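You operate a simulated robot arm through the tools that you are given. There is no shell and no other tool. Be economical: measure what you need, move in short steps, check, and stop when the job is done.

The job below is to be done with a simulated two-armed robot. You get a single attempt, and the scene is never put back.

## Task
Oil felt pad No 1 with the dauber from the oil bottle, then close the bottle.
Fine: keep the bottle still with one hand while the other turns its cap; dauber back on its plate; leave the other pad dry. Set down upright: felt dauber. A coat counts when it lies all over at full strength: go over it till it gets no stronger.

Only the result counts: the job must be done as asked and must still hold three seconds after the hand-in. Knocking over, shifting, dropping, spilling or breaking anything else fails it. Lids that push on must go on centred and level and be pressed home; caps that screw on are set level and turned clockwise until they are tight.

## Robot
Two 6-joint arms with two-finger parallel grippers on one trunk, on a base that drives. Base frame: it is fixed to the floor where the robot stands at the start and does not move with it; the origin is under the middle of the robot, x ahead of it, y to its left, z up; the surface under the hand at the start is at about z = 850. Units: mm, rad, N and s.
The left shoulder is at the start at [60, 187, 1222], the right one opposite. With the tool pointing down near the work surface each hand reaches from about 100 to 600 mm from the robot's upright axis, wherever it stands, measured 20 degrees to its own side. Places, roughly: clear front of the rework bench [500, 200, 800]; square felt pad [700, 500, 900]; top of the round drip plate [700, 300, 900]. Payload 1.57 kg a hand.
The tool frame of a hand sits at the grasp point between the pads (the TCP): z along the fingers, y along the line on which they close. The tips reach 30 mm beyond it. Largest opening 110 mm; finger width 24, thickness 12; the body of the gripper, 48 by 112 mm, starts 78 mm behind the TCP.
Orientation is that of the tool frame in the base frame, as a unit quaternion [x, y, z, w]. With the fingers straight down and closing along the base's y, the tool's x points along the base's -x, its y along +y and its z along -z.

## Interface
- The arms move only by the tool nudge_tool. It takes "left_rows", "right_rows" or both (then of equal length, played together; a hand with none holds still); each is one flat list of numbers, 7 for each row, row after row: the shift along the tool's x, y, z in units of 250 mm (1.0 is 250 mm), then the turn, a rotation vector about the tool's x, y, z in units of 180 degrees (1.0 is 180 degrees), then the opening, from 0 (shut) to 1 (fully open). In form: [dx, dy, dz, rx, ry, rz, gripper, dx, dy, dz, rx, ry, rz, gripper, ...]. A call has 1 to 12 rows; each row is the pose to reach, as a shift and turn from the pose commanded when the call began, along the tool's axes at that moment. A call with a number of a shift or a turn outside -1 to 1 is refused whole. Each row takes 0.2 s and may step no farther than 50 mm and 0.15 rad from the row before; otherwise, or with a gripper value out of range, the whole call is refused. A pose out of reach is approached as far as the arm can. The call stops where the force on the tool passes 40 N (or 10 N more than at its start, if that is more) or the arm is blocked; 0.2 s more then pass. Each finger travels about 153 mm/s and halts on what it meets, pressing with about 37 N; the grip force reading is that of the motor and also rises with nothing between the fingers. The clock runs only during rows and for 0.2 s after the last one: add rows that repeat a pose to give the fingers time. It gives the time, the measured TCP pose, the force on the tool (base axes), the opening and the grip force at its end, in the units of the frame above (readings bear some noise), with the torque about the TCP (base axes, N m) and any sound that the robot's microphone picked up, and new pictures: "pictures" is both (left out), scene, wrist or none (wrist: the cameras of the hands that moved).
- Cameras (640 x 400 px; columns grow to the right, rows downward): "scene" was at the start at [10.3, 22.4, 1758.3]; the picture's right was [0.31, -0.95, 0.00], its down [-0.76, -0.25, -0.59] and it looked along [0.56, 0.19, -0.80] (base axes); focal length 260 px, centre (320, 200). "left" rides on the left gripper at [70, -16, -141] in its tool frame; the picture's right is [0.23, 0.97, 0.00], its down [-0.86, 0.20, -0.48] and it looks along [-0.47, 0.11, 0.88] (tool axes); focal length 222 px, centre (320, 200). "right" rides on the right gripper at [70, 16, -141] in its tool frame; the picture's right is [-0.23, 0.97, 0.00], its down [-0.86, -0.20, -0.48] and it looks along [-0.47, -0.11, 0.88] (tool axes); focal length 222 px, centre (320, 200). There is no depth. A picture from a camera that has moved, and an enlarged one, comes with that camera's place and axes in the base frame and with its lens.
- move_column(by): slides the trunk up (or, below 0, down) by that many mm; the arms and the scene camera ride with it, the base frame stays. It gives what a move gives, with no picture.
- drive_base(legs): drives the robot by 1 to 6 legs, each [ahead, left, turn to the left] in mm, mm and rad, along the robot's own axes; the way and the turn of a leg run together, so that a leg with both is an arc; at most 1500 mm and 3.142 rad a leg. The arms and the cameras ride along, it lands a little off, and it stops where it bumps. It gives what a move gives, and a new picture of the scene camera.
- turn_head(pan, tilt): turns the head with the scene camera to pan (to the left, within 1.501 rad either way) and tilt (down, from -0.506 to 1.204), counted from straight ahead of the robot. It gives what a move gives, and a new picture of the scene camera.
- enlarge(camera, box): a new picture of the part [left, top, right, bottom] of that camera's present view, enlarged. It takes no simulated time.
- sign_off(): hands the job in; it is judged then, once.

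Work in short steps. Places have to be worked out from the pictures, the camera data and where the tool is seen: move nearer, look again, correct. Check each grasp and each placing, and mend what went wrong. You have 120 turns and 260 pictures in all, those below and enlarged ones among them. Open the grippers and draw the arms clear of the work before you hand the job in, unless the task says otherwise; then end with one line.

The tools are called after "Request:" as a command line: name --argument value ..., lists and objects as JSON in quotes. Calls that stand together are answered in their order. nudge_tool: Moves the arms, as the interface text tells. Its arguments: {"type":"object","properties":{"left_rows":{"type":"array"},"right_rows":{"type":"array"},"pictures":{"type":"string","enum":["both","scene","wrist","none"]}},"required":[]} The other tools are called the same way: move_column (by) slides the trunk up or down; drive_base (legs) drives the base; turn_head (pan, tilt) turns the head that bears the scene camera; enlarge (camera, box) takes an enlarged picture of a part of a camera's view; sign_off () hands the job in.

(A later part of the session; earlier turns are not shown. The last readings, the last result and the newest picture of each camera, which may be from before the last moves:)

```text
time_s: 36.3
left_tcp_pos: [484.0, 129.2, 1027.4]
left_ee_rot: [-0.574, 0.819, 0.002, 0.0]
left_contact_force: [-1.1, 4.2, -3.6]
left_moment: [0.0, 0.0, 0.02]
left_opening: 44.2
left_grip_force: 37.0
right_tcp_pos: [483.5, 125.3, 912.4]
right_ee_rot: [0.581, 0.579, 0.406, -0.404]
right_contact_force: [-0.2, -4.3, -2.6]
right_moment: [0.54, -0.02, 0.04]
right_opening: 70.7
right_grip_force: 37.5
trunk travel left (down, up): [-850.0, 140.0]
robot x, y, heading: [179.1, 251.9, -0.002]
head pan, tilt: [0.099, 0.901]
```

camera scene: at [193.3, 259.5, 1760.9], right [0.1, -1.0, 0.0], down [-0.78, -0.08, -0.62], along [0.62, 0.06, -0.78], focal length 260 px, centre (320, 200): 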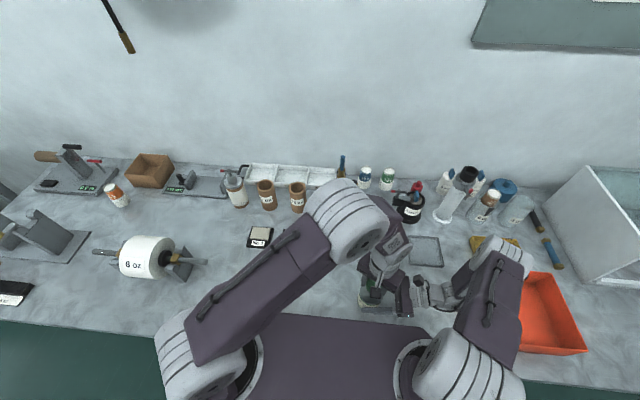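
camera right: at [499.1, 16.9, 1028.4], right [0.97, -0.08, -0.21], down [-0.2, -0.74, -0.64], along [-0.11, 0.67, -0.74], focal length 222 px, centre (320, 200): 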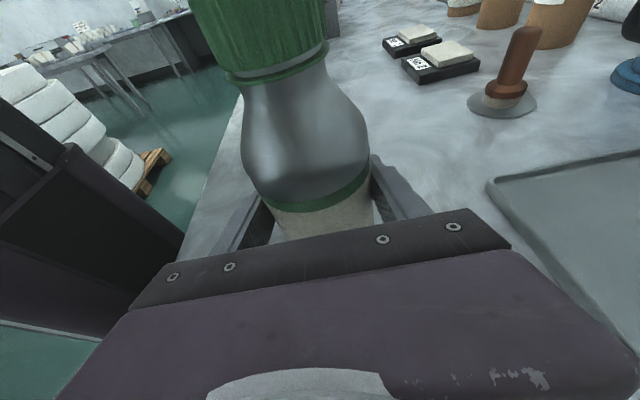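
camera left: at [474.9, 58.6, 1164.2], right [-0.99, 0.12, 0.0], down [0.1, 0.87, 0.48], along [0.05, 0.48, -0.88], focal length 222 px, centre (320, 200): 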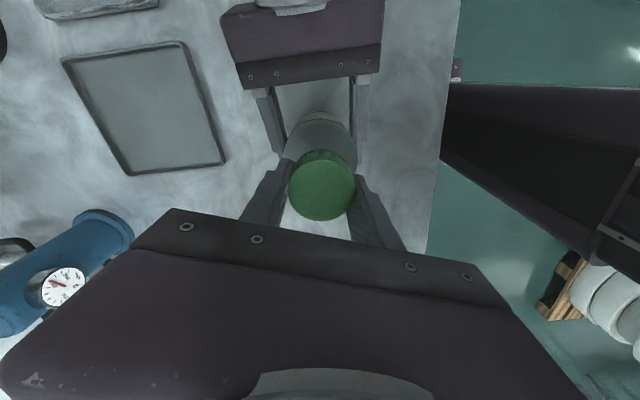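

Little resistance, so it seems free. Lifting further.

Request:
nudge_tool --left_rows '[0, 0, -0.02, 0, 0, 0, 0.3, 0, 0, -0.05, 0, 0, 0, 0.3, 0, 0, -0.1, 0, 0, 0, 0.3, 0, 0, -0.2, 0, 0, 0, 0.3, 0, 0, -0.36, 0, 0, 0, 0.3]' --pictures "wrist"

Request:
enlarge --camera "right" --box '[160, 0, 440, 200]'

```text
time_s: 37.5
left_tcp_pos: [484.1, 129.5, 1117.5]
left_ee_rot: [-0.573, 0.82, 0.001, 0.0]
left_contact_force: [0.4, 0.3, -1.0]
left_moment: [0.01, -0.02, 0.01]
left_opening: 44.1
left_grip_force: 37.6
right_tcp_pos: [483.8, 125.7, 915.0]
right_ee_rot: [0.58, 0.579, 0.406, -0.404]
right_contact_force: [-0.4, 0.7, -4.4]
right_moment: [-0.05, -0.04, 0.01]
right_opening: 70.6
right_grip_force: 36.6
trunk travel left (down, up): [-850.0, 140.0]
robot x, y, heading: [176.8, 252.4, 0.002]
head pan, tilt: [0.099, 0.901]
camera left: at [473.5, 58.8, 1257.9], right [-0.99, 0.12, 0.0], down [0.11, 0.87, 0.48], along [0.06, 0.48, -0.88], focal length 222 px, centre (320, 200)
```

left: 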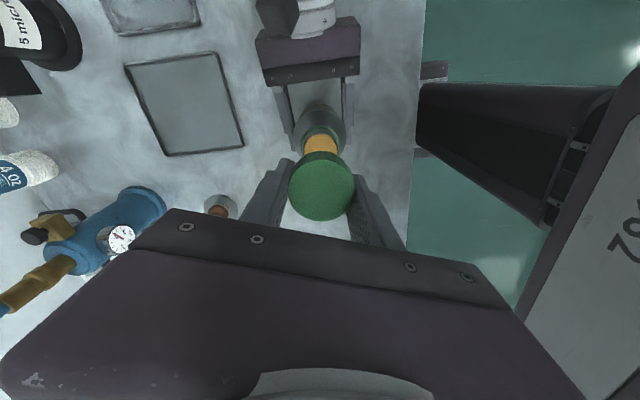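

```text
2.00 times, centred on (300, 100) of right
camera zoom: at [499.9, 16.8, 1028.4], right [0.97, -0.08, -0.21], down [-0.2, -0.74, -0.64], along [-0.11, 0.66, -0.74], focal length 444 px, centre (360, 400)
```

zoom: 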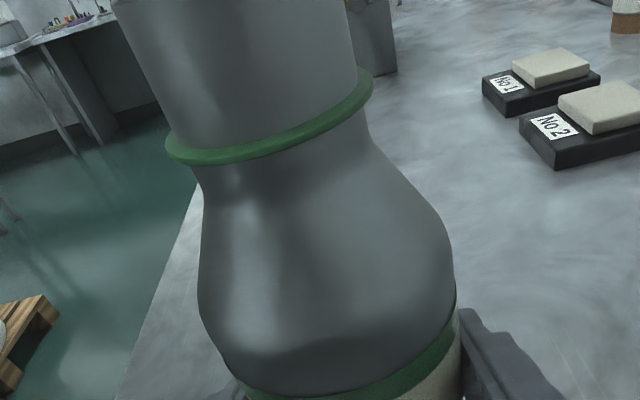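

The cap is off and golden oil shows in the neck. I'll carry the cap to clear bench near (580,350), turning the hand back on the way.

Request:
nudge_tool --left_rows '[-0.1067, -0.0065, 0, 0, 0, 0.0433, 0.3, -0.2133, -0.013, 0, 0, 0, 0.0867, 0.3, -0.32, -0.0194, 0, 0, 0, 0.13, 0.3, -0.4267, -0.026, 0, 0, 0, 0.1733, 0.3, -0.5333, -0.032, 0, 0, 0, 0.2167, 0.3, -0.64, -0.039, 0, 0, 0, 0.26, 0.3, -0.7467, -0.045, 0, 0, 0, 0.3033, 0.3, -0.8533, -0.052, 0, 0, 0, 0.3467, 0.3, -0.96, -0.058, 0, 0, 0, 0.39, 0.3]'

```text
time_s: 39.5
left_tcp_pos: [578.7, 351.9, 1116.9]
left_ee_rot: [0.004, 1.0, 0.001, 0.0]
left_contact_force: [0.0, -0.1, 0.1]
left_moment: [-0.03, -0.02, 0.01]
left_opening: 43.9
left_grip_force: 37.1
right_tcp_pos: [483.5, 126.2, 913.8]
right_ee_rot: [0.58, 0.579, 0.406, -0.405]
right_contact_force: [0.8, 0.0, -4.7]
right_moment: [-0.01, -0.01, 0.0]
right_opening: 70.5
right_grip_force: 37.0
trunk travel left (down, up): [-850.0, 140.0]
robot x, y, heading: [180.4, 252.8, 0.003]
head pan, tilt: [0.099, 0.901]
camera scene: at [195.6, 260.2, 1760.8], right [0.1, -1.0, 0.0], down [-0.78, -0.08, -0.62], along [0.62, 0.06, -0.78], focal length 260 px, centre (320, 200)
camera left: at [509.2, 335.9, 1257.1], right [-0.22, 0.98, 0.0], down [0.86, 0.19, 0.48], along [0.46, 0.11, -0.88], focal length 222 px, centre (320, 200)
```

scene: 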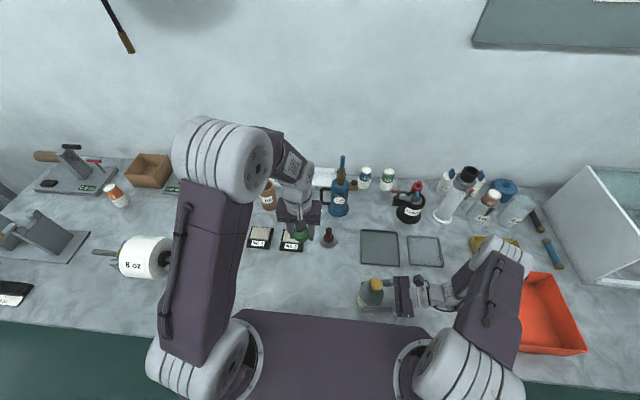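
left: 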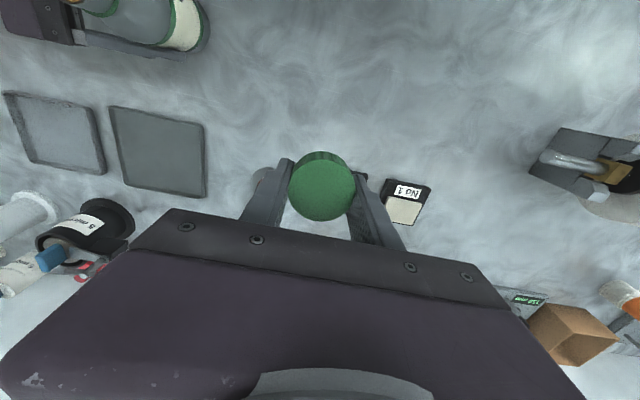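

Now lowering the cap to TCP z≈935, to view the cap and fingertips from the right wrist camera.

Request:
nudge_tool --left_rows '[0, 0, 0.15, 0, 0, 0, 0.3, 0, 0, 0.3, 0, 0, 0, 0.3, 0, 0, 0.45, 0, 0, 0, 0.3, 0, 0, 0.6, 0, 0, 0, 0.3, 0, 0, 0.728, 0, 0, 0, 0.3]' --pictures "none"

Request:
enlarge --camera "right" --box '[300, 0, 460, 100]'

```text
time_s: 40.7
left_tcp_pos: [580.6, 350.7, 933.6]
left_ee_rot: [0.003, 1.0, 0.0, -0.001]
left_contact_force: [-0.5, -0.8, -0.3]
left_moment: [0.0, -0.02, -0.03]
left_opening: 43.9
left_grip_force: 37.3
right_tcp_pos: [484.2, 126.3, 914.6]
right_ee_rot: [0.58, 0.579, 0.406, -0.405]
right_contact_force: [0.7, 0.0, -4.3]
right_moment: [0.01, 0.02, 0.01]
right_opening: 70.5
right_grip_force: 37.3
trunk travel left (down, up): [-850.0, 140.0]
robot x, y, heading: [176.6, 253.5, 0.004]
head pan, tilt: [0.099, 0.901]
```

```text
4.00 times, centred on (380, 50) of right
camera zoom: at [501.2, 16.6, 1027.9], right [0.97, -0.08, -0.21], down [-0.2, -0.74, -0.64], along [-0.11, 0.66, -0.74], focal length 888 px, centre (80, 800)
```

zoom: 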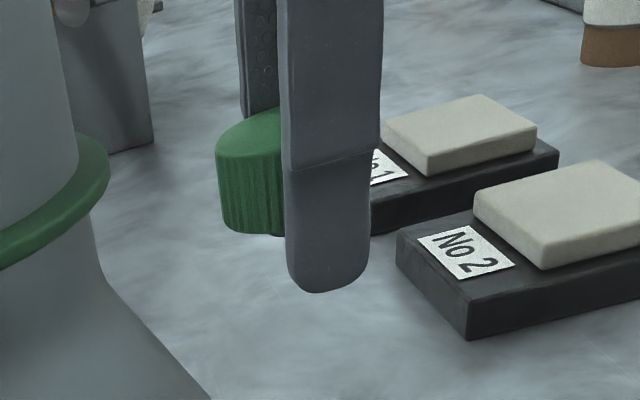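

The cap's lower rim is about 19 mm above the fingertips, so setting it down here would drop it. I'll go back, rest the cap on the bottle mouth, and re-grip it higher so the tips are level with the rim.

Request:
nudge_tool --left_rows '[0, 0, -0.18, 0, 0, 0, 0.3, 0, 0, -0.36, 0, 0, 0, 0.3, 0, 0, -0.54, 0, 0, 0, 0.3, 0, 0, -0.72, 0, 0, 0, 0.3, 0.06, -0.137, -0.72, 0, 0, 0, 0.3, 0.125, -0.285, -0.72, 0, 0, 0, 0.3, 0.19, -0.434, -0.72, 0, 0, 0, 0.3, 0.255, -0.583, -0.72, 0, 0, 0, 0.3, 0.32, -0.731, -0.72, 0, 0, 0, 0.3, 0.386, -0.882, -0.72, 0, 0, 0, 0.3, 0.386, -0.882, -0.65, 0, 0, 0, 0.3, 0.386, -0.882, -0.6, 0, 0, 0, 0.3]' --pictures "wrist"

```text
time_s: 43.3
left_tcp_pos: [482.9, 129.7, 1084.1]
left_ee_rot: [0.002, 1.0, 0.001, -0.001]
left_contact_force: [0.3, -0.6, 0.0]
left_moment: [-0.01, -0.02, 0.02]
left_opening: 43.8
left_grip_force: 37.1
right_tcp_pos: [483.5, 126.5, 913.2]
right_ee_rot: [0.58, 0.579, 0.406, -0.404]
right_contact_force: [0.5, 0.0, -4.6]
right_moment: [-0.01, -0.02, -0.04]
right_opening: 70.3
right_grip_force: 37.0
trunk travel left (down, up): [-850.0, 140.0]
robot x, y, heading: [177.7, 252.3, -0.0]
head pan, tilt: [0.099, 0.901]
camera left: at [412.6, 113.3, 1225.2], right [-0.22, 0.97, 0.0], down [0.86, 0.2, 0.48], along [0.46, 0.11, -0.88], focal length 222 px, centre (320, 200)
```

left: 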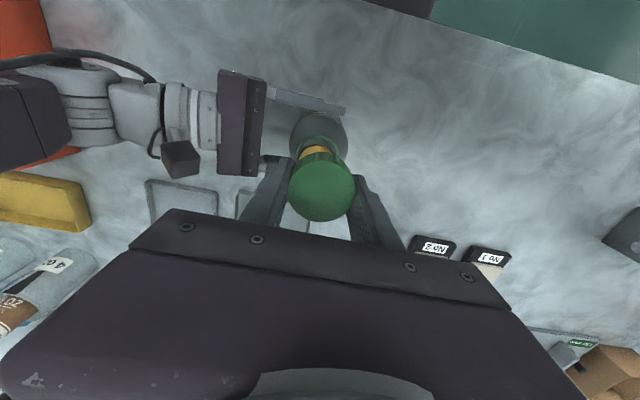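

The cap and the bottle line up. Lowering onto the mouth.

Request:
nudge_tool --left_rows '[-0.003, 0.002, 0.1, 0, 0, 0, 0.3, -0.004, 0.003, 0.18, 0, 0, 0, 0.3, -0.004, 0.003, 0.21, 0, 0, 0, 0.3, -0.004, 0.003, 0.225, 0, 0, 0, 0.3, -0.004, 0.003, 0.232, 0, 0, 0, 0.3]' --pictures "wrist"

Request:
enlarge --camera "right" --box '[160, 0, 440, 200]'

```text
time_s: 43.8
left_tcp_pos: [484.5, 128.6, 1052.8]
left_ee_rot: [0.003, 1.0, -0.002, 0.002]
left_contact_force: [-1.3, 0.8, 7.6]
left_moment: [-0.17, 0.12, -0.05]
left_opening: 43.9
left_grip_force: 37.2
right_tcp_pos: [484.0, 126.0, 913.0]
right_ee_rot: [0.582, 0.579, 0.406, -0.403]
right_contact_force: [1.9, -1.0, 4.1]
right_moment: [-0.21, 0.04, 0.08]
right_opening: 70.2
right_grip_force: 37.1
trunk travel left (down, up): [-850.0, 140.0]
robot x, y, heading: [183.4, 247.6, -0.002]
head pan, tilt: [0.099, 0.901]
stopped in row 2 (left hand): the force on the tool passed its limit at 73 N (the readings are from after the stop); the commanded pose is now the measured one
camera left: at [413.5, 113.1, 1193.4], right [-0.22, 0.98, -0.01], down [0.85, 0.2, 0.48], along [0.47, 0.1, -0.88], focal length 222 px, centre (320, 200)
```

left: 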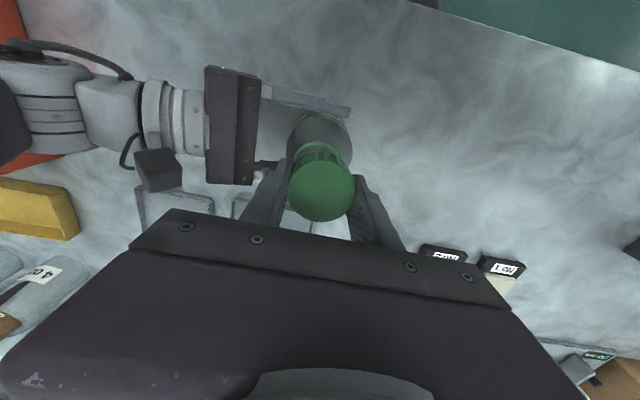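

```text
2.00 times, centred on (300, 100) of right
camera zoom: at [500.4, 16.1, 1028.7], right [0.97, -0.08, -0.21], down [-0.2, -0.74, -0.64], along [-0.1, 0.66, -0.74], focal length 444 px, centre (360, 400)
```

zoom: 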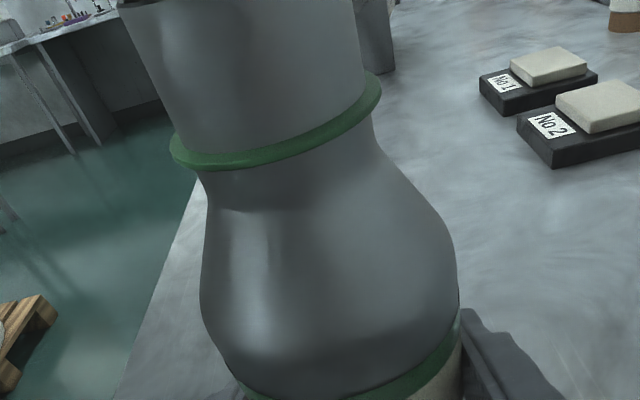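

It touched at TCP z≈1053. I suspect the tips met the rim because the bottle has tilted slightly in the other grip. I'll back off up and to the left to look at the bottle clearly.

Request:
nudge_tool --left_rows '[0, 0, -0.1, 0, 0, 0, 0.3, 0, 0, -0.2, 0, 0, 0, 0.3, 0, 0.1, -0.3, 0, 0, 0, 0.3, 0, 0.25, -0.35, 0, 0, 0, 0.3, 0, 0.4, -0.35, 0, 0, 0, 0.3, 0, 0.5, -0.35, 0, 0, 0, 0.3]' --pictures "scene"

Request:
enlarge --camera "left" --box '[100, 60, 420, 260]'

Request:
enlarge --camera "scene" --box '[330, 250, 430, 330]'

```text
time_s: 45.2
left_tcp_pos: [484.1, 253.6, 1139.1]
left_ee_rot: [0.003, 1.0, -0.002, 0.002]
left_contact_force: [0.3, 0.1, -0.1]
left_moment: [-0.04, 0.05, -0.01]
left_opening: 43.9
left_grip_force: 37.7
right_tcp_pos: [483.6, 125.7, 912.9]
right_ee_rot: [0.581, 0.579, 0.406, -0.402]
right_contact_force: [3.7, -2.9, 16.0]
right_moment: [-0.69, -0.21, 0.08]
right_opening: 70.4
right_grip_force: 36.7
trunk travel left (down, up): [-850.0, 140.0]
robot x, y, heading: [178.8, 256.7, 0.004]
head pan, tilt: [0.099, 0.901]
camera scene: at [193.3, 260.0, 1760.9], right [0.1, -1.0, 0.0], down [-0.78, -0.08, -0.62], along [0.62, 0.06, -0.78], focal length 260 px, centre (320, 200)
```

scene: 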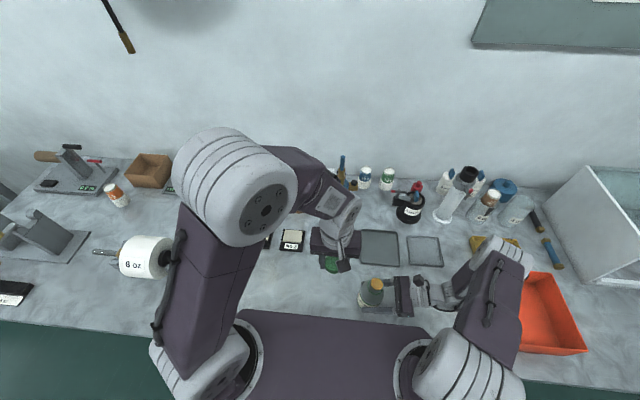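

```text
2.00 times, centred on (260, 160) of left
camera zoom: at [413.3, 238.4, 1280.0], right [-0.22, 0.98, -0.01], down [0.85, 0.2, 0.48], along [0.47, 0.1, -0.88], focal length 444 px, centre (440, 280)
```

zoom: 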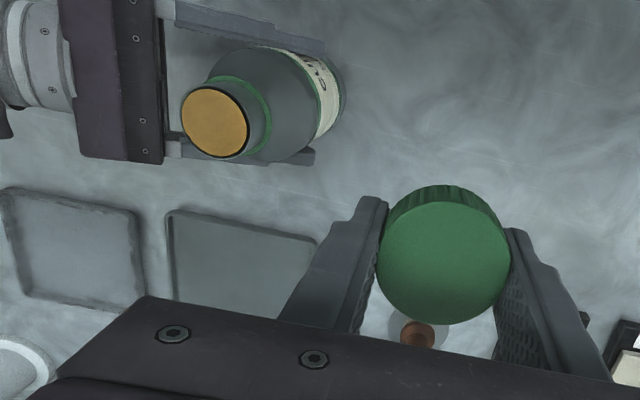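

```text
5.00 times, centred on (380, 290) of scene
camera zoom: at [193.3, 260.0, 1760.9], right [0.1, -1.0, 0.0], down [-0.78, -0.08, -0.62], along [0.62, 0.06, -0.78], focal length 1300 px, centre (20, -250)
```

zoom: 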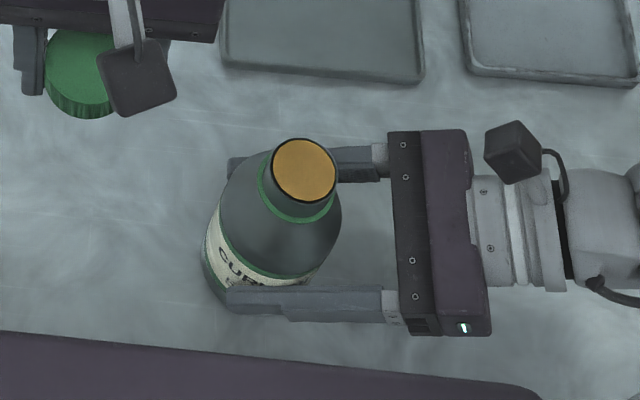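

The mouth sits at about (482,124,1028) and the cap is gripped ~5 mm off-centre toward the robot. I'll move to align them properly (TCP ≈ (487.5,124)) and lower to just above.

Request:
nudge_tool --left_rows '[-0.014, -0.13, 0, 0, 0, 0, 0.3, -0.014, -0.26, 0, 0, 0, 0, 0.3, -0.014, -0.39, 0, 0, 0, 0, 0.3, -0.014, -0.518, 0, 0, 0, 0, 0.3, -0.014, -0.518, 0.14, 0, 0, 0, 0.3, -0.014, -0.518, 0.28, 0, 0, 0, 0.3, -0.014, -0.518, 0.28, 0, 0, 0, 0.3]' --pictures "none"

Request:
enlarge --camera "left" --box '[240, 100, 400, 240]'

```text
time_s: 46.8
left_tcp_pos: [489.5, 125.2, 1070.5]
left_ee_rot: [0.003, 1.0, -0.003, 0.001]
left_contact_force: [-0.7, 0.2, 0.4]
left_moment: [-0.05, 0.0, 0.01]
left_opening: 44.0
left_grip_force: 37.2
right_tcp_pos: [483.2, 125.5, 913.9]
right_ee_rot: [0.581, 0.58, 0.405, -0.403]
right_contact_force: [2.5, -1.7, 16.5]
right_moment: [-0.61, -0.16, 0.08]
right_opening: 70.4
right_grip_force: 37.1
trunk travel left (down, up): [-850.0, 140.0]
robot x, y, heading: [179.6, 253.5, -0.0]
head pan, tilt: [0.099, 0.901]
```

```text
2.86 times, centred on (320, 170) of left
camera zoom: at [417.6, 109.2, 1210.2], right [-0.22, 0.97, -0.01], down [0.85, 0.2, 0.48], along [0.47, 0.1, -0.88], focal length 635 px, centre (320, 286)
```

zoom: 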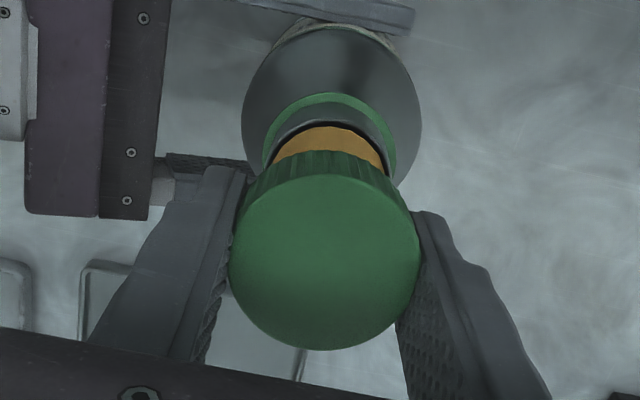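

Small correction (−2.5 mm in x), then a slow lowering onto the mouth.

Request:
nudge_tool --left_rows '[0.01, 0.002, 0.04, 0, 0, 0, 0.3, 0.01, 0.002, 0.08, 0, 0, 0, 0.3, 0.01, 0.002, 0.1, 0, 0, 0, 0.3, 0.01, 0.002, 0.115, 0, 0, 0, 0.3, 0.01, 0.002, 0.128, 0, 0, 0, 0.3, 0.01, 0.002, 0.14, 0, 0, 0, 0.3, 0.01, 0.002, 0.15, 0, 0, 0, 0.3, 0.01, 0.002, 0.158, 0, 0, 0, 0.3]' --pictures "none"

Request:
enlarge --camera "right" --box '[180, 0, 420, 200]'

```text
time_s: 48.6
left_tcp_pos: [486.1, 124.7, 1030.9]
left_ee_rot: [0.003, 1.0, -0.003, 0.002]
left_contact_force: [1.2, 2.3, 1.2]
left_moment: [0.07, 0.0, -0.03]
left_opening: 43.9
left_grip_force: 36.4
right_tcp_pos: [483.2, 126.6, 913.8]
right_ee_rot: [0.582, 0.579, 0.405, -0.403]
right_contact_force: [-0.6, -2.3, 12.7]
right_moment: [-0.28, -0.22, 0.05]
right_opening: 70.4
right_grip_force: 36.7
trunk travel left (down, up): [-850.0, 140.0]
robot x, y, heading: [175.1, 251.2, 0.005]
head pan, tilt: [0.099, 0.901]
```

```text
2.00 times, centred on (300, 100) of right
camera zoom: at [500.1, 16.5, 1028.3], right [0.97, -0.08, -0.21], down [-0.2, -0.74, -0.64], along [-0.1, 0.66, -0.74], focal length 444 px, centre (360, 400)
```

zoom: 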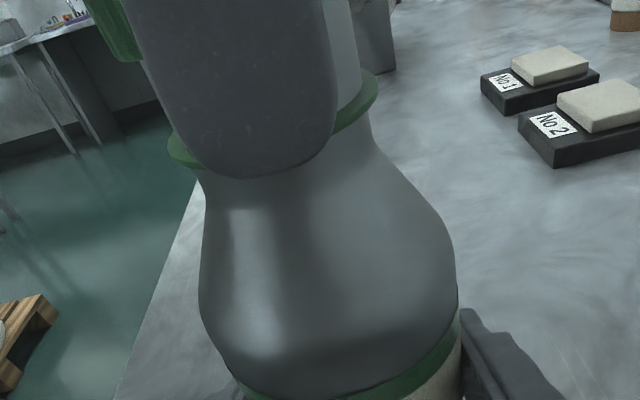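

It's going over the mouth without contact so far. A few more mm until it rests.

Request:
nudge_tool --left_rows '[0, 0, 0.008, 0, 0, 0, 0.3, 0, 0, 0.014, 0, 0, 0, 0.3, 0, 0, 0.02, 0, 0, 0, 0.3, 0, 0, 0.026, 0, 0, 0, 0.3]' --pictures "none"

```text
time_s: 49.6
left_tcp_pos: [486.1, 124.6, 1024.3]
left_ee_rot: [0.002, 1.0, -0.003, 0.002]
left_contact_force: [1.8, 5.1, 3.1]
left_moment: [0.13, -0.03, -0.02]
left_opening: 43.8
left_grip_force: 37.0
right_tcp_pos: [484.2, 125.6, 913.0]
right_ee_rot: [0.582, 0.579, 0.405, -0.403]
right_contact_force: [-0.3, -3.5, 10.2]
right_moment: [-0.04, -0.16, 0.03]
right_opening: 70.4
right_grip_force: 37.3
trunk travel left (down, up): [-850.0, 140.0]
robot x, y, heading: [178.8, 249.3, -0.001]
head pan, tilt: [0.099, 0.901]
```

Request:
nudge_tool --left_rows '[0, 0.004, 0.006, 0, 0, 0, 0.3, 0, 0.004, 0.012, 0, 0, 0, 0.3, 0, 0.004, 0.018, 0, 0, 0, 0.3]' --pictures "none"

Request:
enlarge --camera "left" --box '[240, 100, 400, 240]'

```text
time_s: 50.4
left_tcp_pos: [486.9, 126.8, 1018.7]
left_ee_rot: [0.002, 1.0, -0.003, 0.002]
left_contact_force: [1.9, 11.4, 18.4]
left_moment: [0.38, 0.85, -0.03]
left_opening: 43.7
left_grip_force: 37.0
right_tcp_pos: [481.5, 125.6, 912.8]
right_ee_rot: [0.582, 0.579, 0.406, -0.401]
right_contact_force: [-2.0, -7.8, -3.7]
right_moment: [0.57, -0.62, 0.02]
right_opening: 70.5
right_grip_force: 37.5
trunk travel left (down, up): [-850.0, 140.0]
robot x, y, heading: [178.3, 254.1, -0.001]
head pan, tilt: [0.099, 0.901]
```

```text
2.86 times, centred on (320, 170) of left
camera zoom: at [414.4, 111.1, 1160.3], right [-0.22, 0.97, -0.01], down [0.85, 0.2, 0.48], along [0.47, 0.1, -0.88], focal length 635 px, centre (320, 286)
```

zoom: 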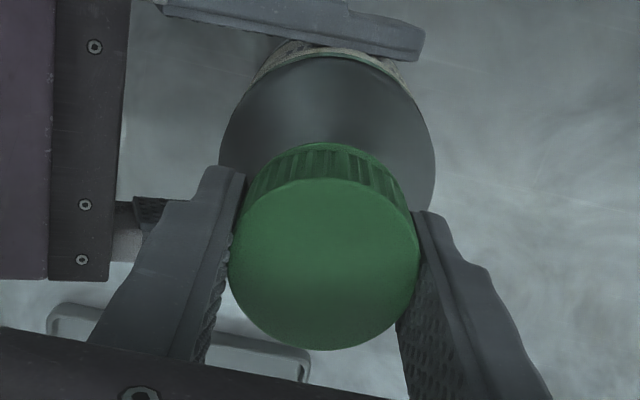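

Resting with 18 N. I'll open, go up 11 mm, recentre 5 mm toward the robot and re-grip.

Request:
nudge_tool --left_rows '[0, 0, -0.004, 0, 0, 0, 0.5, 0, 0, -0.004, 0, 0, 0, 0.65, 0.01, 0, -0.025, 0, 0, 0, 0.65, 0.02, 0, -0.048, 0, 0, 0, 0.65, 0.02, 0, -0.048, 0, 0, 0, 0.5, 0.02, 0, -0.048, 0, 0, 0, 0.35, 0.02, 0, -0.048, 0, 0, 0, 0.3]' --pictures "none"

Request:
enlarge --camera "left" --box '[240, 100, 400, 240]'

Request:
enlarge --camera "right" --box '[180, 0, 420, 200]'

```text
time_s: 52.0
left_tcp_pos: [482.3, 125.7, 1032.1]
left_ee_rot: [0.002, 1.0, -0.003, 0.001]
left_contact_force: [1.6, 6.6, 1.1]
left_moment: [0.41, 0.01, 0.02]
left_opening: 43.9
left_grip_force: 37.0
right_tcp_pos: [483.8, 125.3, 912.7]
right_ee_rot: [0.582, 0.579, 0.405, -0.402]
right_contact_force: [-2.7, -5.1, -0.5]
right_moment: [0.23, -0.02, -0.06]
right_opening: 70.3
right_grip_force: 36.8
trunk travel left (down, up): [-850.0, 140.0]
robot x, y, heading: [179.4, 252.7, -0.001]
head pan, tilt: [0.099, 0.901]
```

```text
2.86 times, centred on (320, 170) of left
camera zoom: at [410.0, 110.1, 1171.6], right [-0.22, 0.98, 0.0], down [0.86, 0.2, 0.48], along [0.47, 0.1, -0.88], focal length 635 px, centre (320, 286)
```

zoom: 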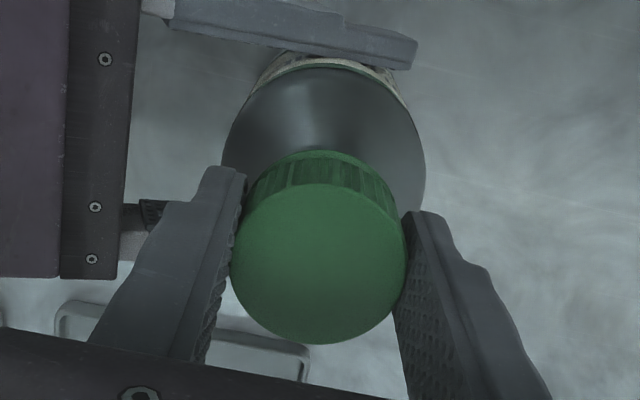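

```text
2.00 times, centred on (300, 100) of right
camera zoom: at [500.5, 16.2, 1028.0], right [0.97, -0.08, -0.21], down [-0.2, -0.74, -0.64], along [-0.1, 0.66, -0.74], focal length 444 px, centre (360, 400)
```

zoom: 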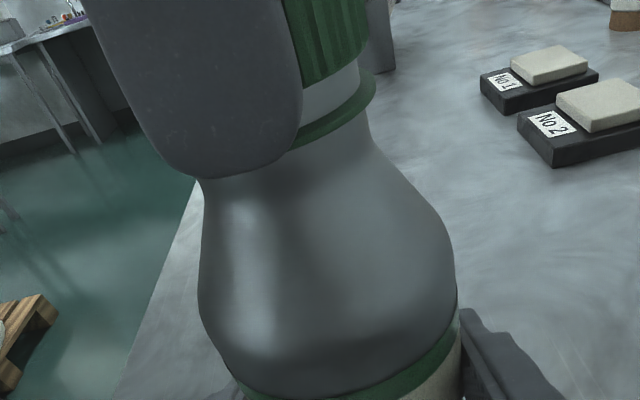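

The cap is now ~13 mm deeper toward the tips and centred. Lifting off and carrying it to (580,350).

Request:
nudge_tool --left_rows '[0, 0, -0.03, 0, 0, 0, 0.3, 0, 0, -0.08, 0, 0, 0, 0.3, 0, 0, -0.2, 0, 0, 0, 0.3, 0, 0, -0.36, 0, 0, 0, 0.3, -0.08, 0.16, -0.36, 0, 0, 0, 0.3, -0.16, 0.32, -0.36, 0, 0, 0, 0.3, -0.24, 0.48, -0.36, 0, 0, 0, 0.3, -0.32, 0.64, -0.36, 0, 0, 0, 0.3, -0.39, 0.8, -0.36, 0, 0, 0, 0.3, -0.39, 0.9, -0.26, 0, 0, 0, 0.3, -0.39, 0.9, -0.08, 0, 0, 0, 0.3, -0.39, 0.9, 0.1, 0, 0, 0, 0.3]' --pictures "wrist"

```text
time_s: 54.6
left_tcp_pos: [583.7, 349.2, 1020.8]
left_ee_rot: [0.003, 1.0, -0.003, 0.01]
left_contact_force: [0.8, 0.6, 8.2]
left_moment: [0.03, -0.03, -0.02]
left_opening: 45.2
left_grip_force: 7.4
right_tcp_pos: [481.6, 125.0, 915.0]
right_ee_rot: [0.581, 0.58, 0.405, -0.402]
right_contact_force: [-0.2, 0.1, -0.3]
right_moment: [-0.02, 0.0, -0.05]
right_opening: 60.4
right_grip_force: 0.1
trunk travel left (down, up): [-850.0, 140.0]
robot x, y, heading: [181.3, 249.9, 0.001]
head pan, tilt: [0.099, 0.901]
stopped in row 12 (left hand): the force on the tool passed its limit at 104 N (the readings are from after the stop); the commanded pose is now the measured one
camera left: at [510.2, 334.2, 1160.1], right [-0.22, 0.98, -0.01], down [0.85, 0.2, 0.49], along [0.48, 0.1, -0.87], focal length 222 px, centre (320, 200)
```

left: 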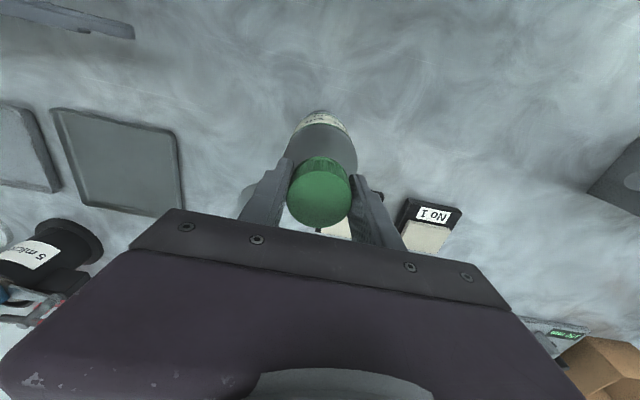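

The cap had caught on the thread, so the bottle came along, slipped out of the right grip, and now seems to stand at (583,350) under the left hand. I'll check it before anything else.

Request:
enlarge --camera "right" --box '[160, 0, 560, 250]'

Request:
enlarge --camera "scene" --box '[230, 190, 400, 310]'

Request:
enlarge --camera "left" --box '[220, 90, 420, 240]'

```text
1.60 times, centred on (360, 125) of right
camera zoom: at [498.2, 16.2, 1029.0], right [0.97, -0.08, -0.21], down [-0.2, -0.74, -0.64], along [-0.1, 0.66, -0.74], focal length 355 px, centre (256, 320)
```

zoom: 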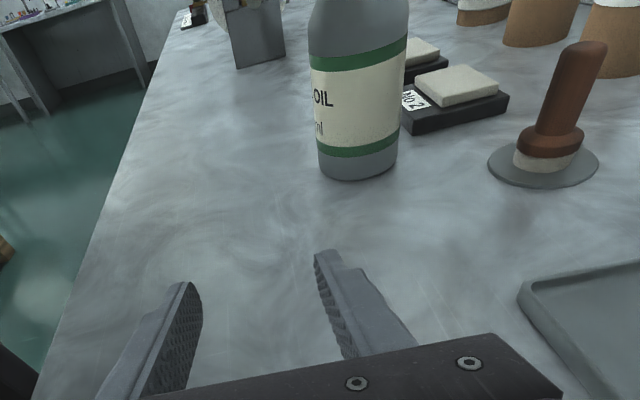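

```text
3.33 times, centred on (315, 250) of scene
camera zoom: at [189.7, 259.2, 1761.0], right [0.1, -0.99, 0.0], down [-0.78, -0.08, -0.62], along [0.62, 0.06, -0.78], focal length 867 px, centre (337, 33)
```

zoom: 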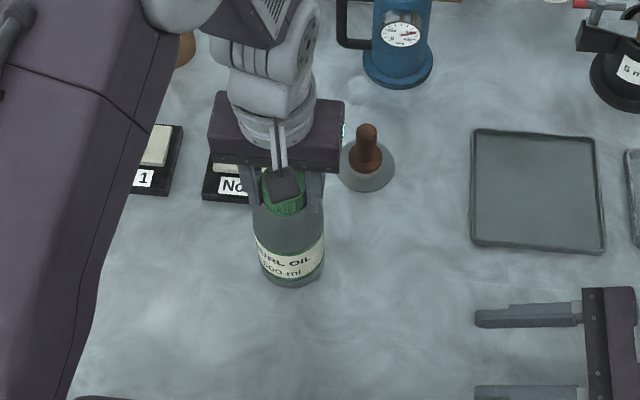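

```text
2.67 times, centred on (320, 165) of left
camera zoom: at [510.2, 334.2, 1160.1], right [-0.22, 0.98, -0.01], down [0.85, 0.2, 0.49], along [0.48, 0.1, -0.87], focal length 592 px, centre (320, 293)
```

zoom: 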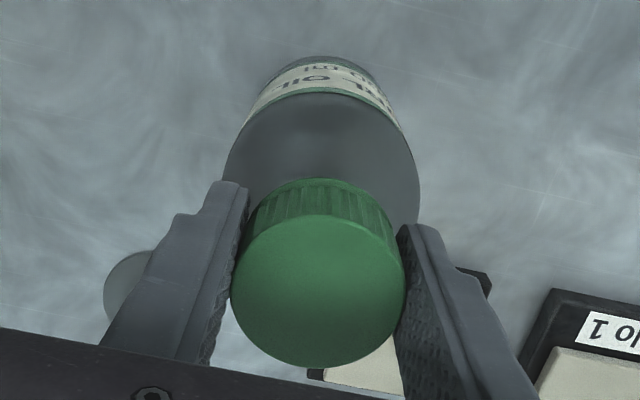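

The bottle stands upright at about (585,350) with the cap still on the thread. It can stay here. I'll bring the right hand over to hold it again: first +x, then toward it, staying short of contact.

Request:
nudge_tool --right_rows '[0, 0.1, 0, 0, 0, 0, 0.8, 0, 0.2, 0, 0, 0, 0, 1, 0, 0.3, 0, 0, 0, 0, 1, 0, 0.412, 0, 0, 0, 0, 1, 0.057, 0.412, 0.157, 0, 0, 0, 1, 0.114, 0.412, 0.313, 0, 0, 0, 1, 0.171, 0.412, 0.47, 0, 0, 0, 1]'

```text
time_s: 56.2
left_tcp_pos: [585.1, 349.4, 1020.1]
left_ee_rot: [0.002, 1.0, -0.003, 0.009]
left_contact_force: [-1.4, -1.4, 11.2]
left_moment: [0.0, 0.1, -0.01]
left_opening: 43.8
left_grip_force: 36.8
right_tcp_pos: [587.5, 251.3, 914.2]
right_ee_rot: [0.581, 0.58, 0.406, -0.403]
right_contact_force: [0.0, 0.4, -0.4]
right_moment: [0.02, 0.0, 0.01]
right_opening: 110.1
right_grip_force: 0.0
trunk travel left (down, up): [-850.0, 140.0]
robot x, y, heading: [181.0, 253.5, -0.001]
head pan, tilt: [0.099, 0.901]
camera scene: at [192.0, 260.1, 1760.9], right [0.1, -0.99, 0.0], down [-0.78, -0.08, -0.62], along [0.62, 0.06, -0.78], focal length 260 px, centre (320, 200)
camera right: at [603.7, 141.5, 1029.2], right [0.97, -0.08, -0.21], down [-0.2, -0.74, -0.64], along [-0.1, 0.66, -0.74], focal length 222 px, centre (320, 200)
```

scene: 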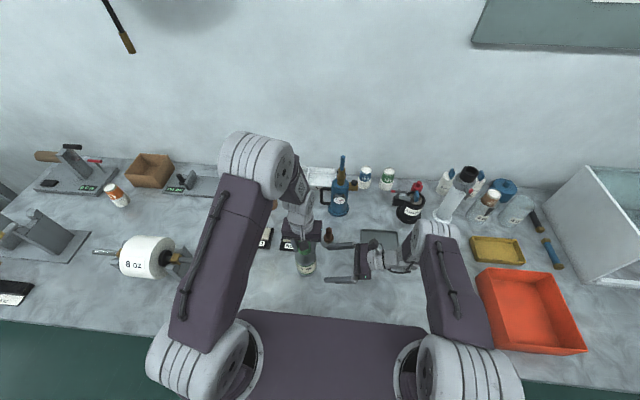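
right: 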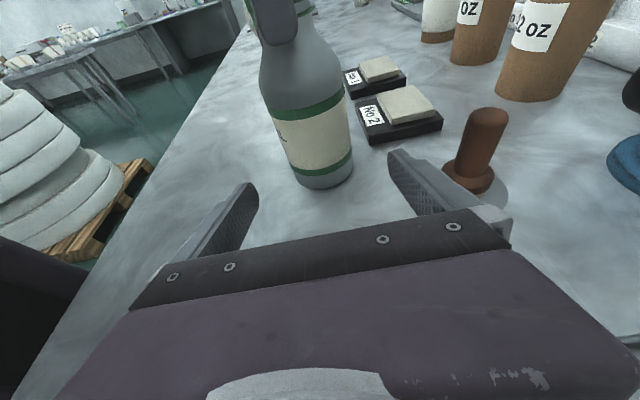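

Bottle x≈585.7. Sliding in and closing on the body.

Request:
nudge_tool --right_rows '[0.045, -0.007, 0.124, 0, 0, 0, 1, 0.09, -0.007, 0.247, 0, 0, 0, 1, 0.135, -0.007, 0.371, 0, 0, 0, 1, 0.135, -0.007, 0.371, 0, 0, 0, 0.85, 0.135, -0.007, 0.371, 0, 0, 0, 0.75, 0.135, -0.007, 0.371, 0, 0, 0, 0.68, 0.135, -0.007, 0.371, 0, 0, 0, 0.62, 0.135, -0.007, 0.371, 0, 0, 0, 0.56, 0.135, -0.007, 0.371, 0, 0, 0, 0.5]'

```text
time_s: 58.2
left_tcp_pos: [585.3, 349.8, 1019.0]
left_ee_rot: [0.002, 1.0, -0.003, 0.007]
left_contact_force: [-10.7, -3.2, 19.0]
left_moment: [0.1, -0.15, -0.04]
left_opening: 43.8
left_grip_force: 37.3
right_tcp_pos: [587.6, 347.8, 913.2]
right_ee_rot: [0.582, 0.579, 0.406, -0.401]
right_contact_force: [13.7, 4.4, -0.2]
right_moment: [-0.26, 0.38, -0.02]
right_opening: 70.5
right_grip_force: 37.2
trunk travel left (down, up): [-850.0, 140.0]
robot x, y, heading: [182.1, 253.3, -0.003]
head pan, tilt: [0.099, 0.901]
camera scene: at [193.2, 259.0, 1760.9], right [0.1, -0.99, 0.0], down [-0.78, -0.08, -0.62], along [0.62, 0.06, -0.78], focal length 260 px, centre (320, 200)
camera right: at [603.5, 238.3, 1027.9], right [0.97, -0.09, -0.21], down [-0.2, -0.74, -0.64], along [-0.1, 0.66, -0.74], focal length 222 px, centre (320, 200)
```

scene: 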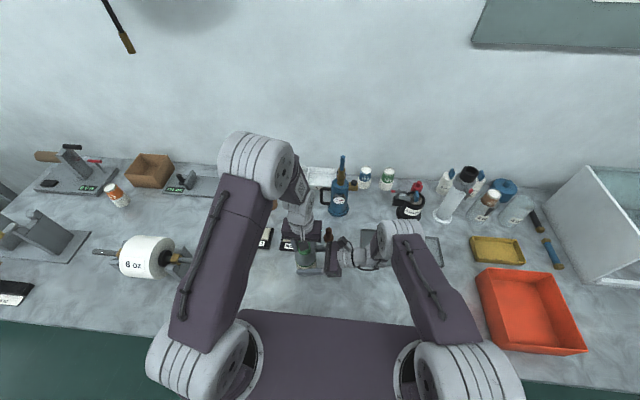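
right: 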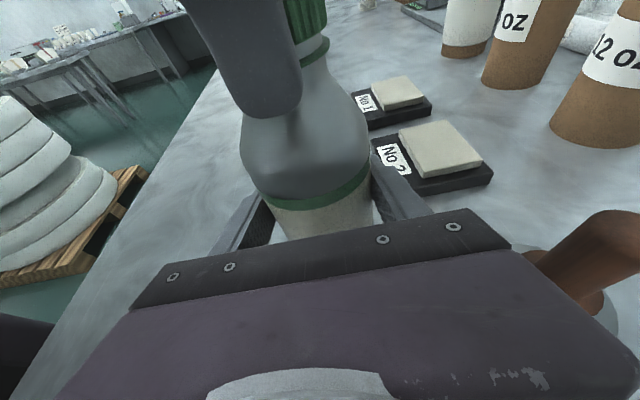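

Held at 70.5 mm. Now I open the left hand, raise it 18 mm so the tips sit at the cap's lower rim, and wind clockwise for the next stroke.

Request:
nudge_tool --left_rows '[0, 0, 0, 0, 0, 0, 0.5, 0, 0, -0.02, 0, 0, 0, 0.65, -0.003, 0, -0.05, 0, 0, 0.045, 0.65, -0.003, 0, -0.074, 0, 0, 0.09, 0.65, -0.003, 0, -0.074, 0, 0, 0.135, 0.65, -0.003, 0, -0.074, 0, 0, 0.18, 0.65, -0.003, 0, -0.074, 0, 0, 0.225, 0.65, -0.003, 0, -0.074, 0, 0, 0.27, 0.65, -0.003, 0, -0.074, 0, 0, 0.315, 0.65, -0.003, 0, -0.074, 0, 0, 0.36, 0.65, -0.003, 0, -0.074, 0, 0, 0.405, 0.65]' --pictures "none"

Request:
enlarge --camera "left" --box '[240, 100, 400, 240]'

Request:
enlarge --camera "right" --box '[180, 0, 420, 200]'

```text
time_s: 60.6
left_tcp_pos: [585.7, 348.7, 1038.6]
left_ee_rot: [0.598, 0.802, 0.003, 0.01]
left_contact_force: [0.2, -0.1, -0.1]
left_moment: [0.0, -0.01, -0.03]
left_opening: 71.1
left_grip_force: 0.0
right_tcp_pos: [586.5, 348.7, 912.6]
right_ee_rot: [0.581, 0.579, 0.406, -0.402]
right_contact_force: [-4.8, 1.6, 10.3]
right_moment: [0.4, 0.13, 0.14]
right_opening: 70.4
right_grip_force: 36.9
trunk travel left (down, up): [-850.0, 140.0]
robot x, y, heading: [182.6, 253.2, -0.0]
head pan, tilt: [0.099, 0.901]
```

```text
2.86 times, centred on (320, 170) of left
camera zoom: at [546.5, 412.6, 1177.6], right [0.87, 0.5, 0.01], down [0.43, -0.76, 0.49], along [0.25, -0.42, -0.87], focal length 635 px, centre (320, 286)
```

zoom: 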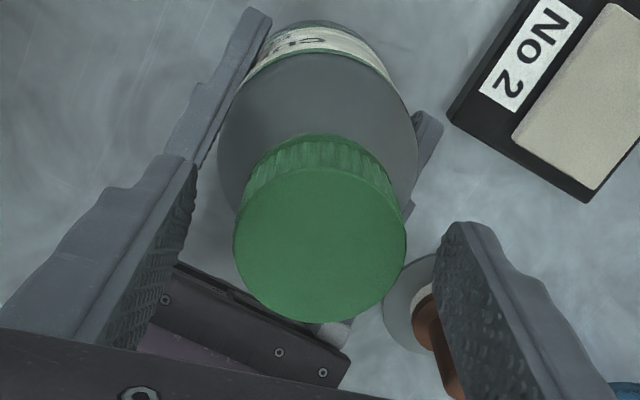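

```text
2.00 times, centred on (300, 100) of right
camera zoom: at [602.1, 238.8, 1027.8], right [0.97, -0.08, -0.21], down [-0.2, -0.74, -0.64], along [-0.1, 0.66, -0.74], focal length 444 px, centre (360, 400)
```

zoom: 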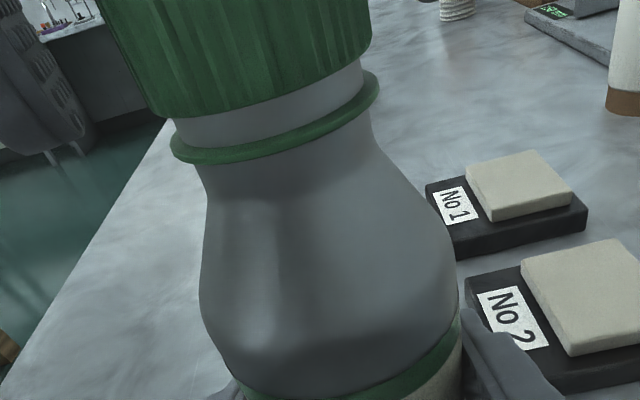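

Centred across; shifting 3 mm along the pads, closing, then turning ccw ~73°.

Request:
nudge_tool --left_rows '[0.012, 0, 0, 0, 0, 0, 0.5, 0.012, 0, 0, 0, 0, 0, 0.36, 0.012, 0, 0, 0, 0, 0, 0.3, 0.012, 0, -0.001, 0, 0, -0.045, 0.3, 0.012, 0, -0.001, 0, 0, -0.09, 0.3, 0.012, 0, -0.002, 0, 0, -0.135, 0.3, 0.012, 0, -0.003, 0, 0, -0.18, 0.3, 0.012, 0, -0.004, 0, 0, -0.225, 0.3, 0.012, 0, -0.005, 0, 0, -0.27, 0.3, 0.012, 0, -0.006, 0, 0, -0.315, 0.3, 0.012, 0, -0.007, 0, 0, -0.36, 0.3, 0.012, 0, -0.008, 0, 0, -0.405, 0.3]' --pictures "none"

Request:
enlarge --camera "right" --box '[180, 0, 420, 200]'

```text
time_s: 63.2
left_tcp_pos: [586.0, 350.5, 1039.2]
left_ee_rot: [0.001, 1.0, -0.003, 0.01]
left_contact_force: [-6.2, -11.2, -3.5]
left_moment: [-0.41, 0.11, -0.64]
left_opening: 44.1
left_grip_force: 36.5
right_tcp_pos: [587.0, 348.5, 914.0]
right_ee_rot: [0.581, 0.579, 0.406, -0.403]
right_contact_force: [10.3, 10.2, 11.7]
right_moment: [-0.69, 0.09, 0.51]
right_opening: 70.9
right_grip_force: 37.1
trunk travel left (down, up): [-850.0, 140.0]
robot x, y, heading: [180.4, 252.6, 0.001]
head pan, tilt: [0.099, 0.901]
```

```text
2.00 times, centred on (300, 100) of right
camera zoom: at [603.8, 238.5, 1027.5], right [0.97, -0.08, -0.21], down [-0.2, -0.74, -0.64], along [-0.1, 0.66, -0.74], focal length 444 px, centre (360, 400)
```

zoom: 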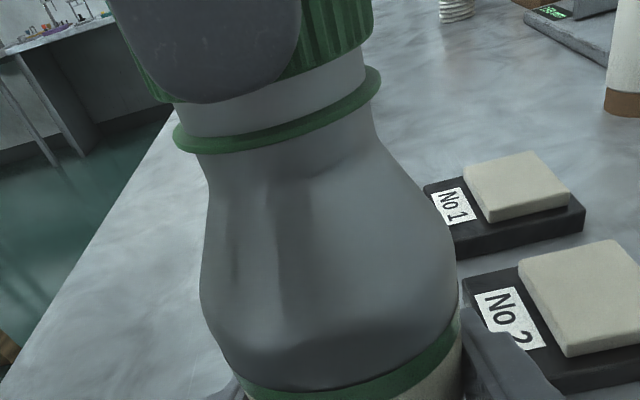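

There's some turning resistance (0.6 N m) and the gap grew slightly. Continuing another 70° ccw.

Request:
nudge_tool --left_rows '[0, -0.002, -0.001, 0, 0, -0.045, 0.3, 0, -0.003, -0.002, 0, 0, -0.09, 0.3, 0, -0.003, -0.003, 0, 0, -0.135, 0.3, 0, -0.003, -0.004, 0, 0, -0.18, 0.3, 0, -0.003, -0.005, 0, 0, -0.225, 0.3, 0, -0.003, -0.006, 0, 0, -0.27, 0.3, 0, -0.003, -0.007, 0, 0, -0.315, 0.3, 0, -0.003, -0.008, 0, 0, -0.36, 0.3, 0, -0.003, -0.009, 0, 0, -0.4, 0.3]' --pictures "none"

Request:
enlarge --camera "right" --box '[180, 0, 420, 200]'

Request:
enlarge --camera "left" --box '[240, 100, 400, 240]'

```text
time_s: 65.2
left_tcp_pos: [586.0, 350.7, 1042.1]
left_ee_rot: [-0.586, 0.81, -0.008, 0.004]
left_contact_force: [1.7, -2.7, -2.4]
left_moment: [0.18, 0.14, -0.86]
left_opening: 44.3
left_grip_force: 37.0
right_tcp_pos: [586.3, 347.1, 911.5]
right_ee_rot: [0.581, 0.579, 0.406, -0.403]
right_contact_force: [-1.4, -0.4, 8.8]
right_moment: [-0.23, -0.29, 0.87]
right_opening: 70.3
right_grip_force: 36.5
trunk travel left (down, up): [-850.0, 140.0]
robot x, y, heading: [181.6, 249.1, 0.002]
head pan, tilt: [0.099, 0.901]
```

```text
2.00 times, centred on (300, 100) of right
camera zoom: at [602.8, 238.3, 1027.1], right [0.97, -0.08, -0.21], down [-0.2, -0.74, -0.64], along [-0.11, 0.66, -0.74], focal length 444 px, centre (360, 400)
```

zoom: 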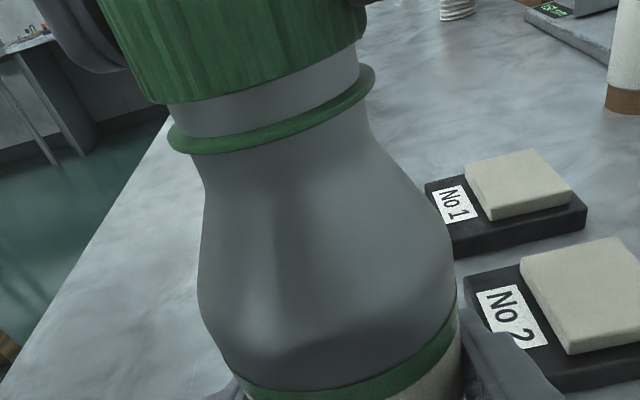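

```text
2.86 times, centred on (320, 170) of left
camera zoom: at [575.6, 280.6, 1183.2], right [-1.0, 0.09, -0.02], down [0.07, 0.88, 0.47], along [0.06, 0.47, -0.88], focal length 635 px, centre (320, 286)
```

zoom: 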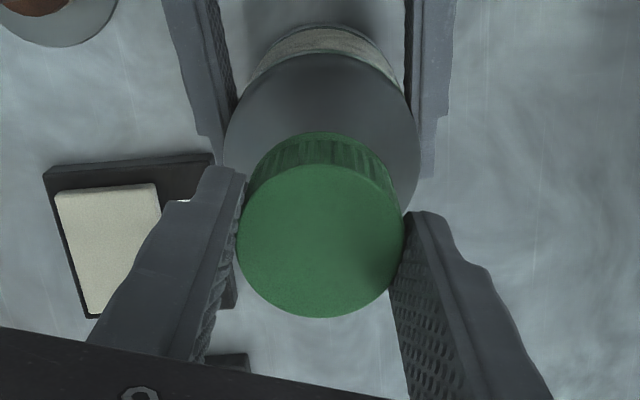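

Resistance is at the friction limit and the gap isn't growing, so either the fingers slip on the cap or the bottle turns in the right grip. I'll check the label's orientation.

Request:
enlarge --camera "scene" --box '[270, 220, 370, 300]'

Request:
enlarge --camera "right" --box '[200, 0, 400, 120]'

```text
5.00 times, centred on (320, 260) of scene
camera zoom: at [193.8, 258.5, 1760.9], right [0.1, -0.99, 0.0], down [-0.78, -0.08, -0.62], along [0.62, 0.06, -0.78], focal length 1300 px, centre (320, -100)
```

zoom: 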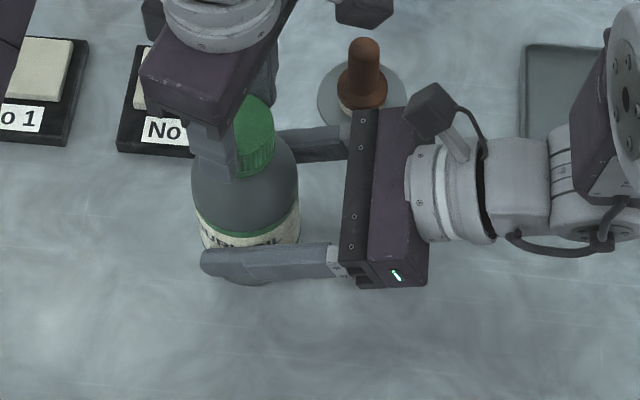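

```text
3.20 times, centred on (300, 60) of right
camera zoom: at [602.8, 238.3, 1027.1], right [0.97, -0.08, -0.21], down [-0.2, -0.74, -0.64], along [-0.11, 0.66, -0.74], focal length 711 px, centre (384, 648)
```

zoom: 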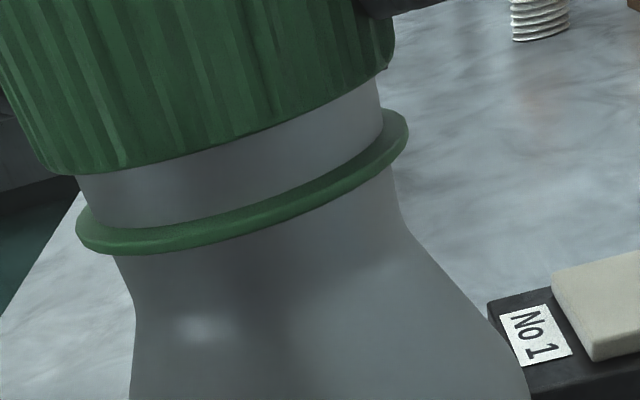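

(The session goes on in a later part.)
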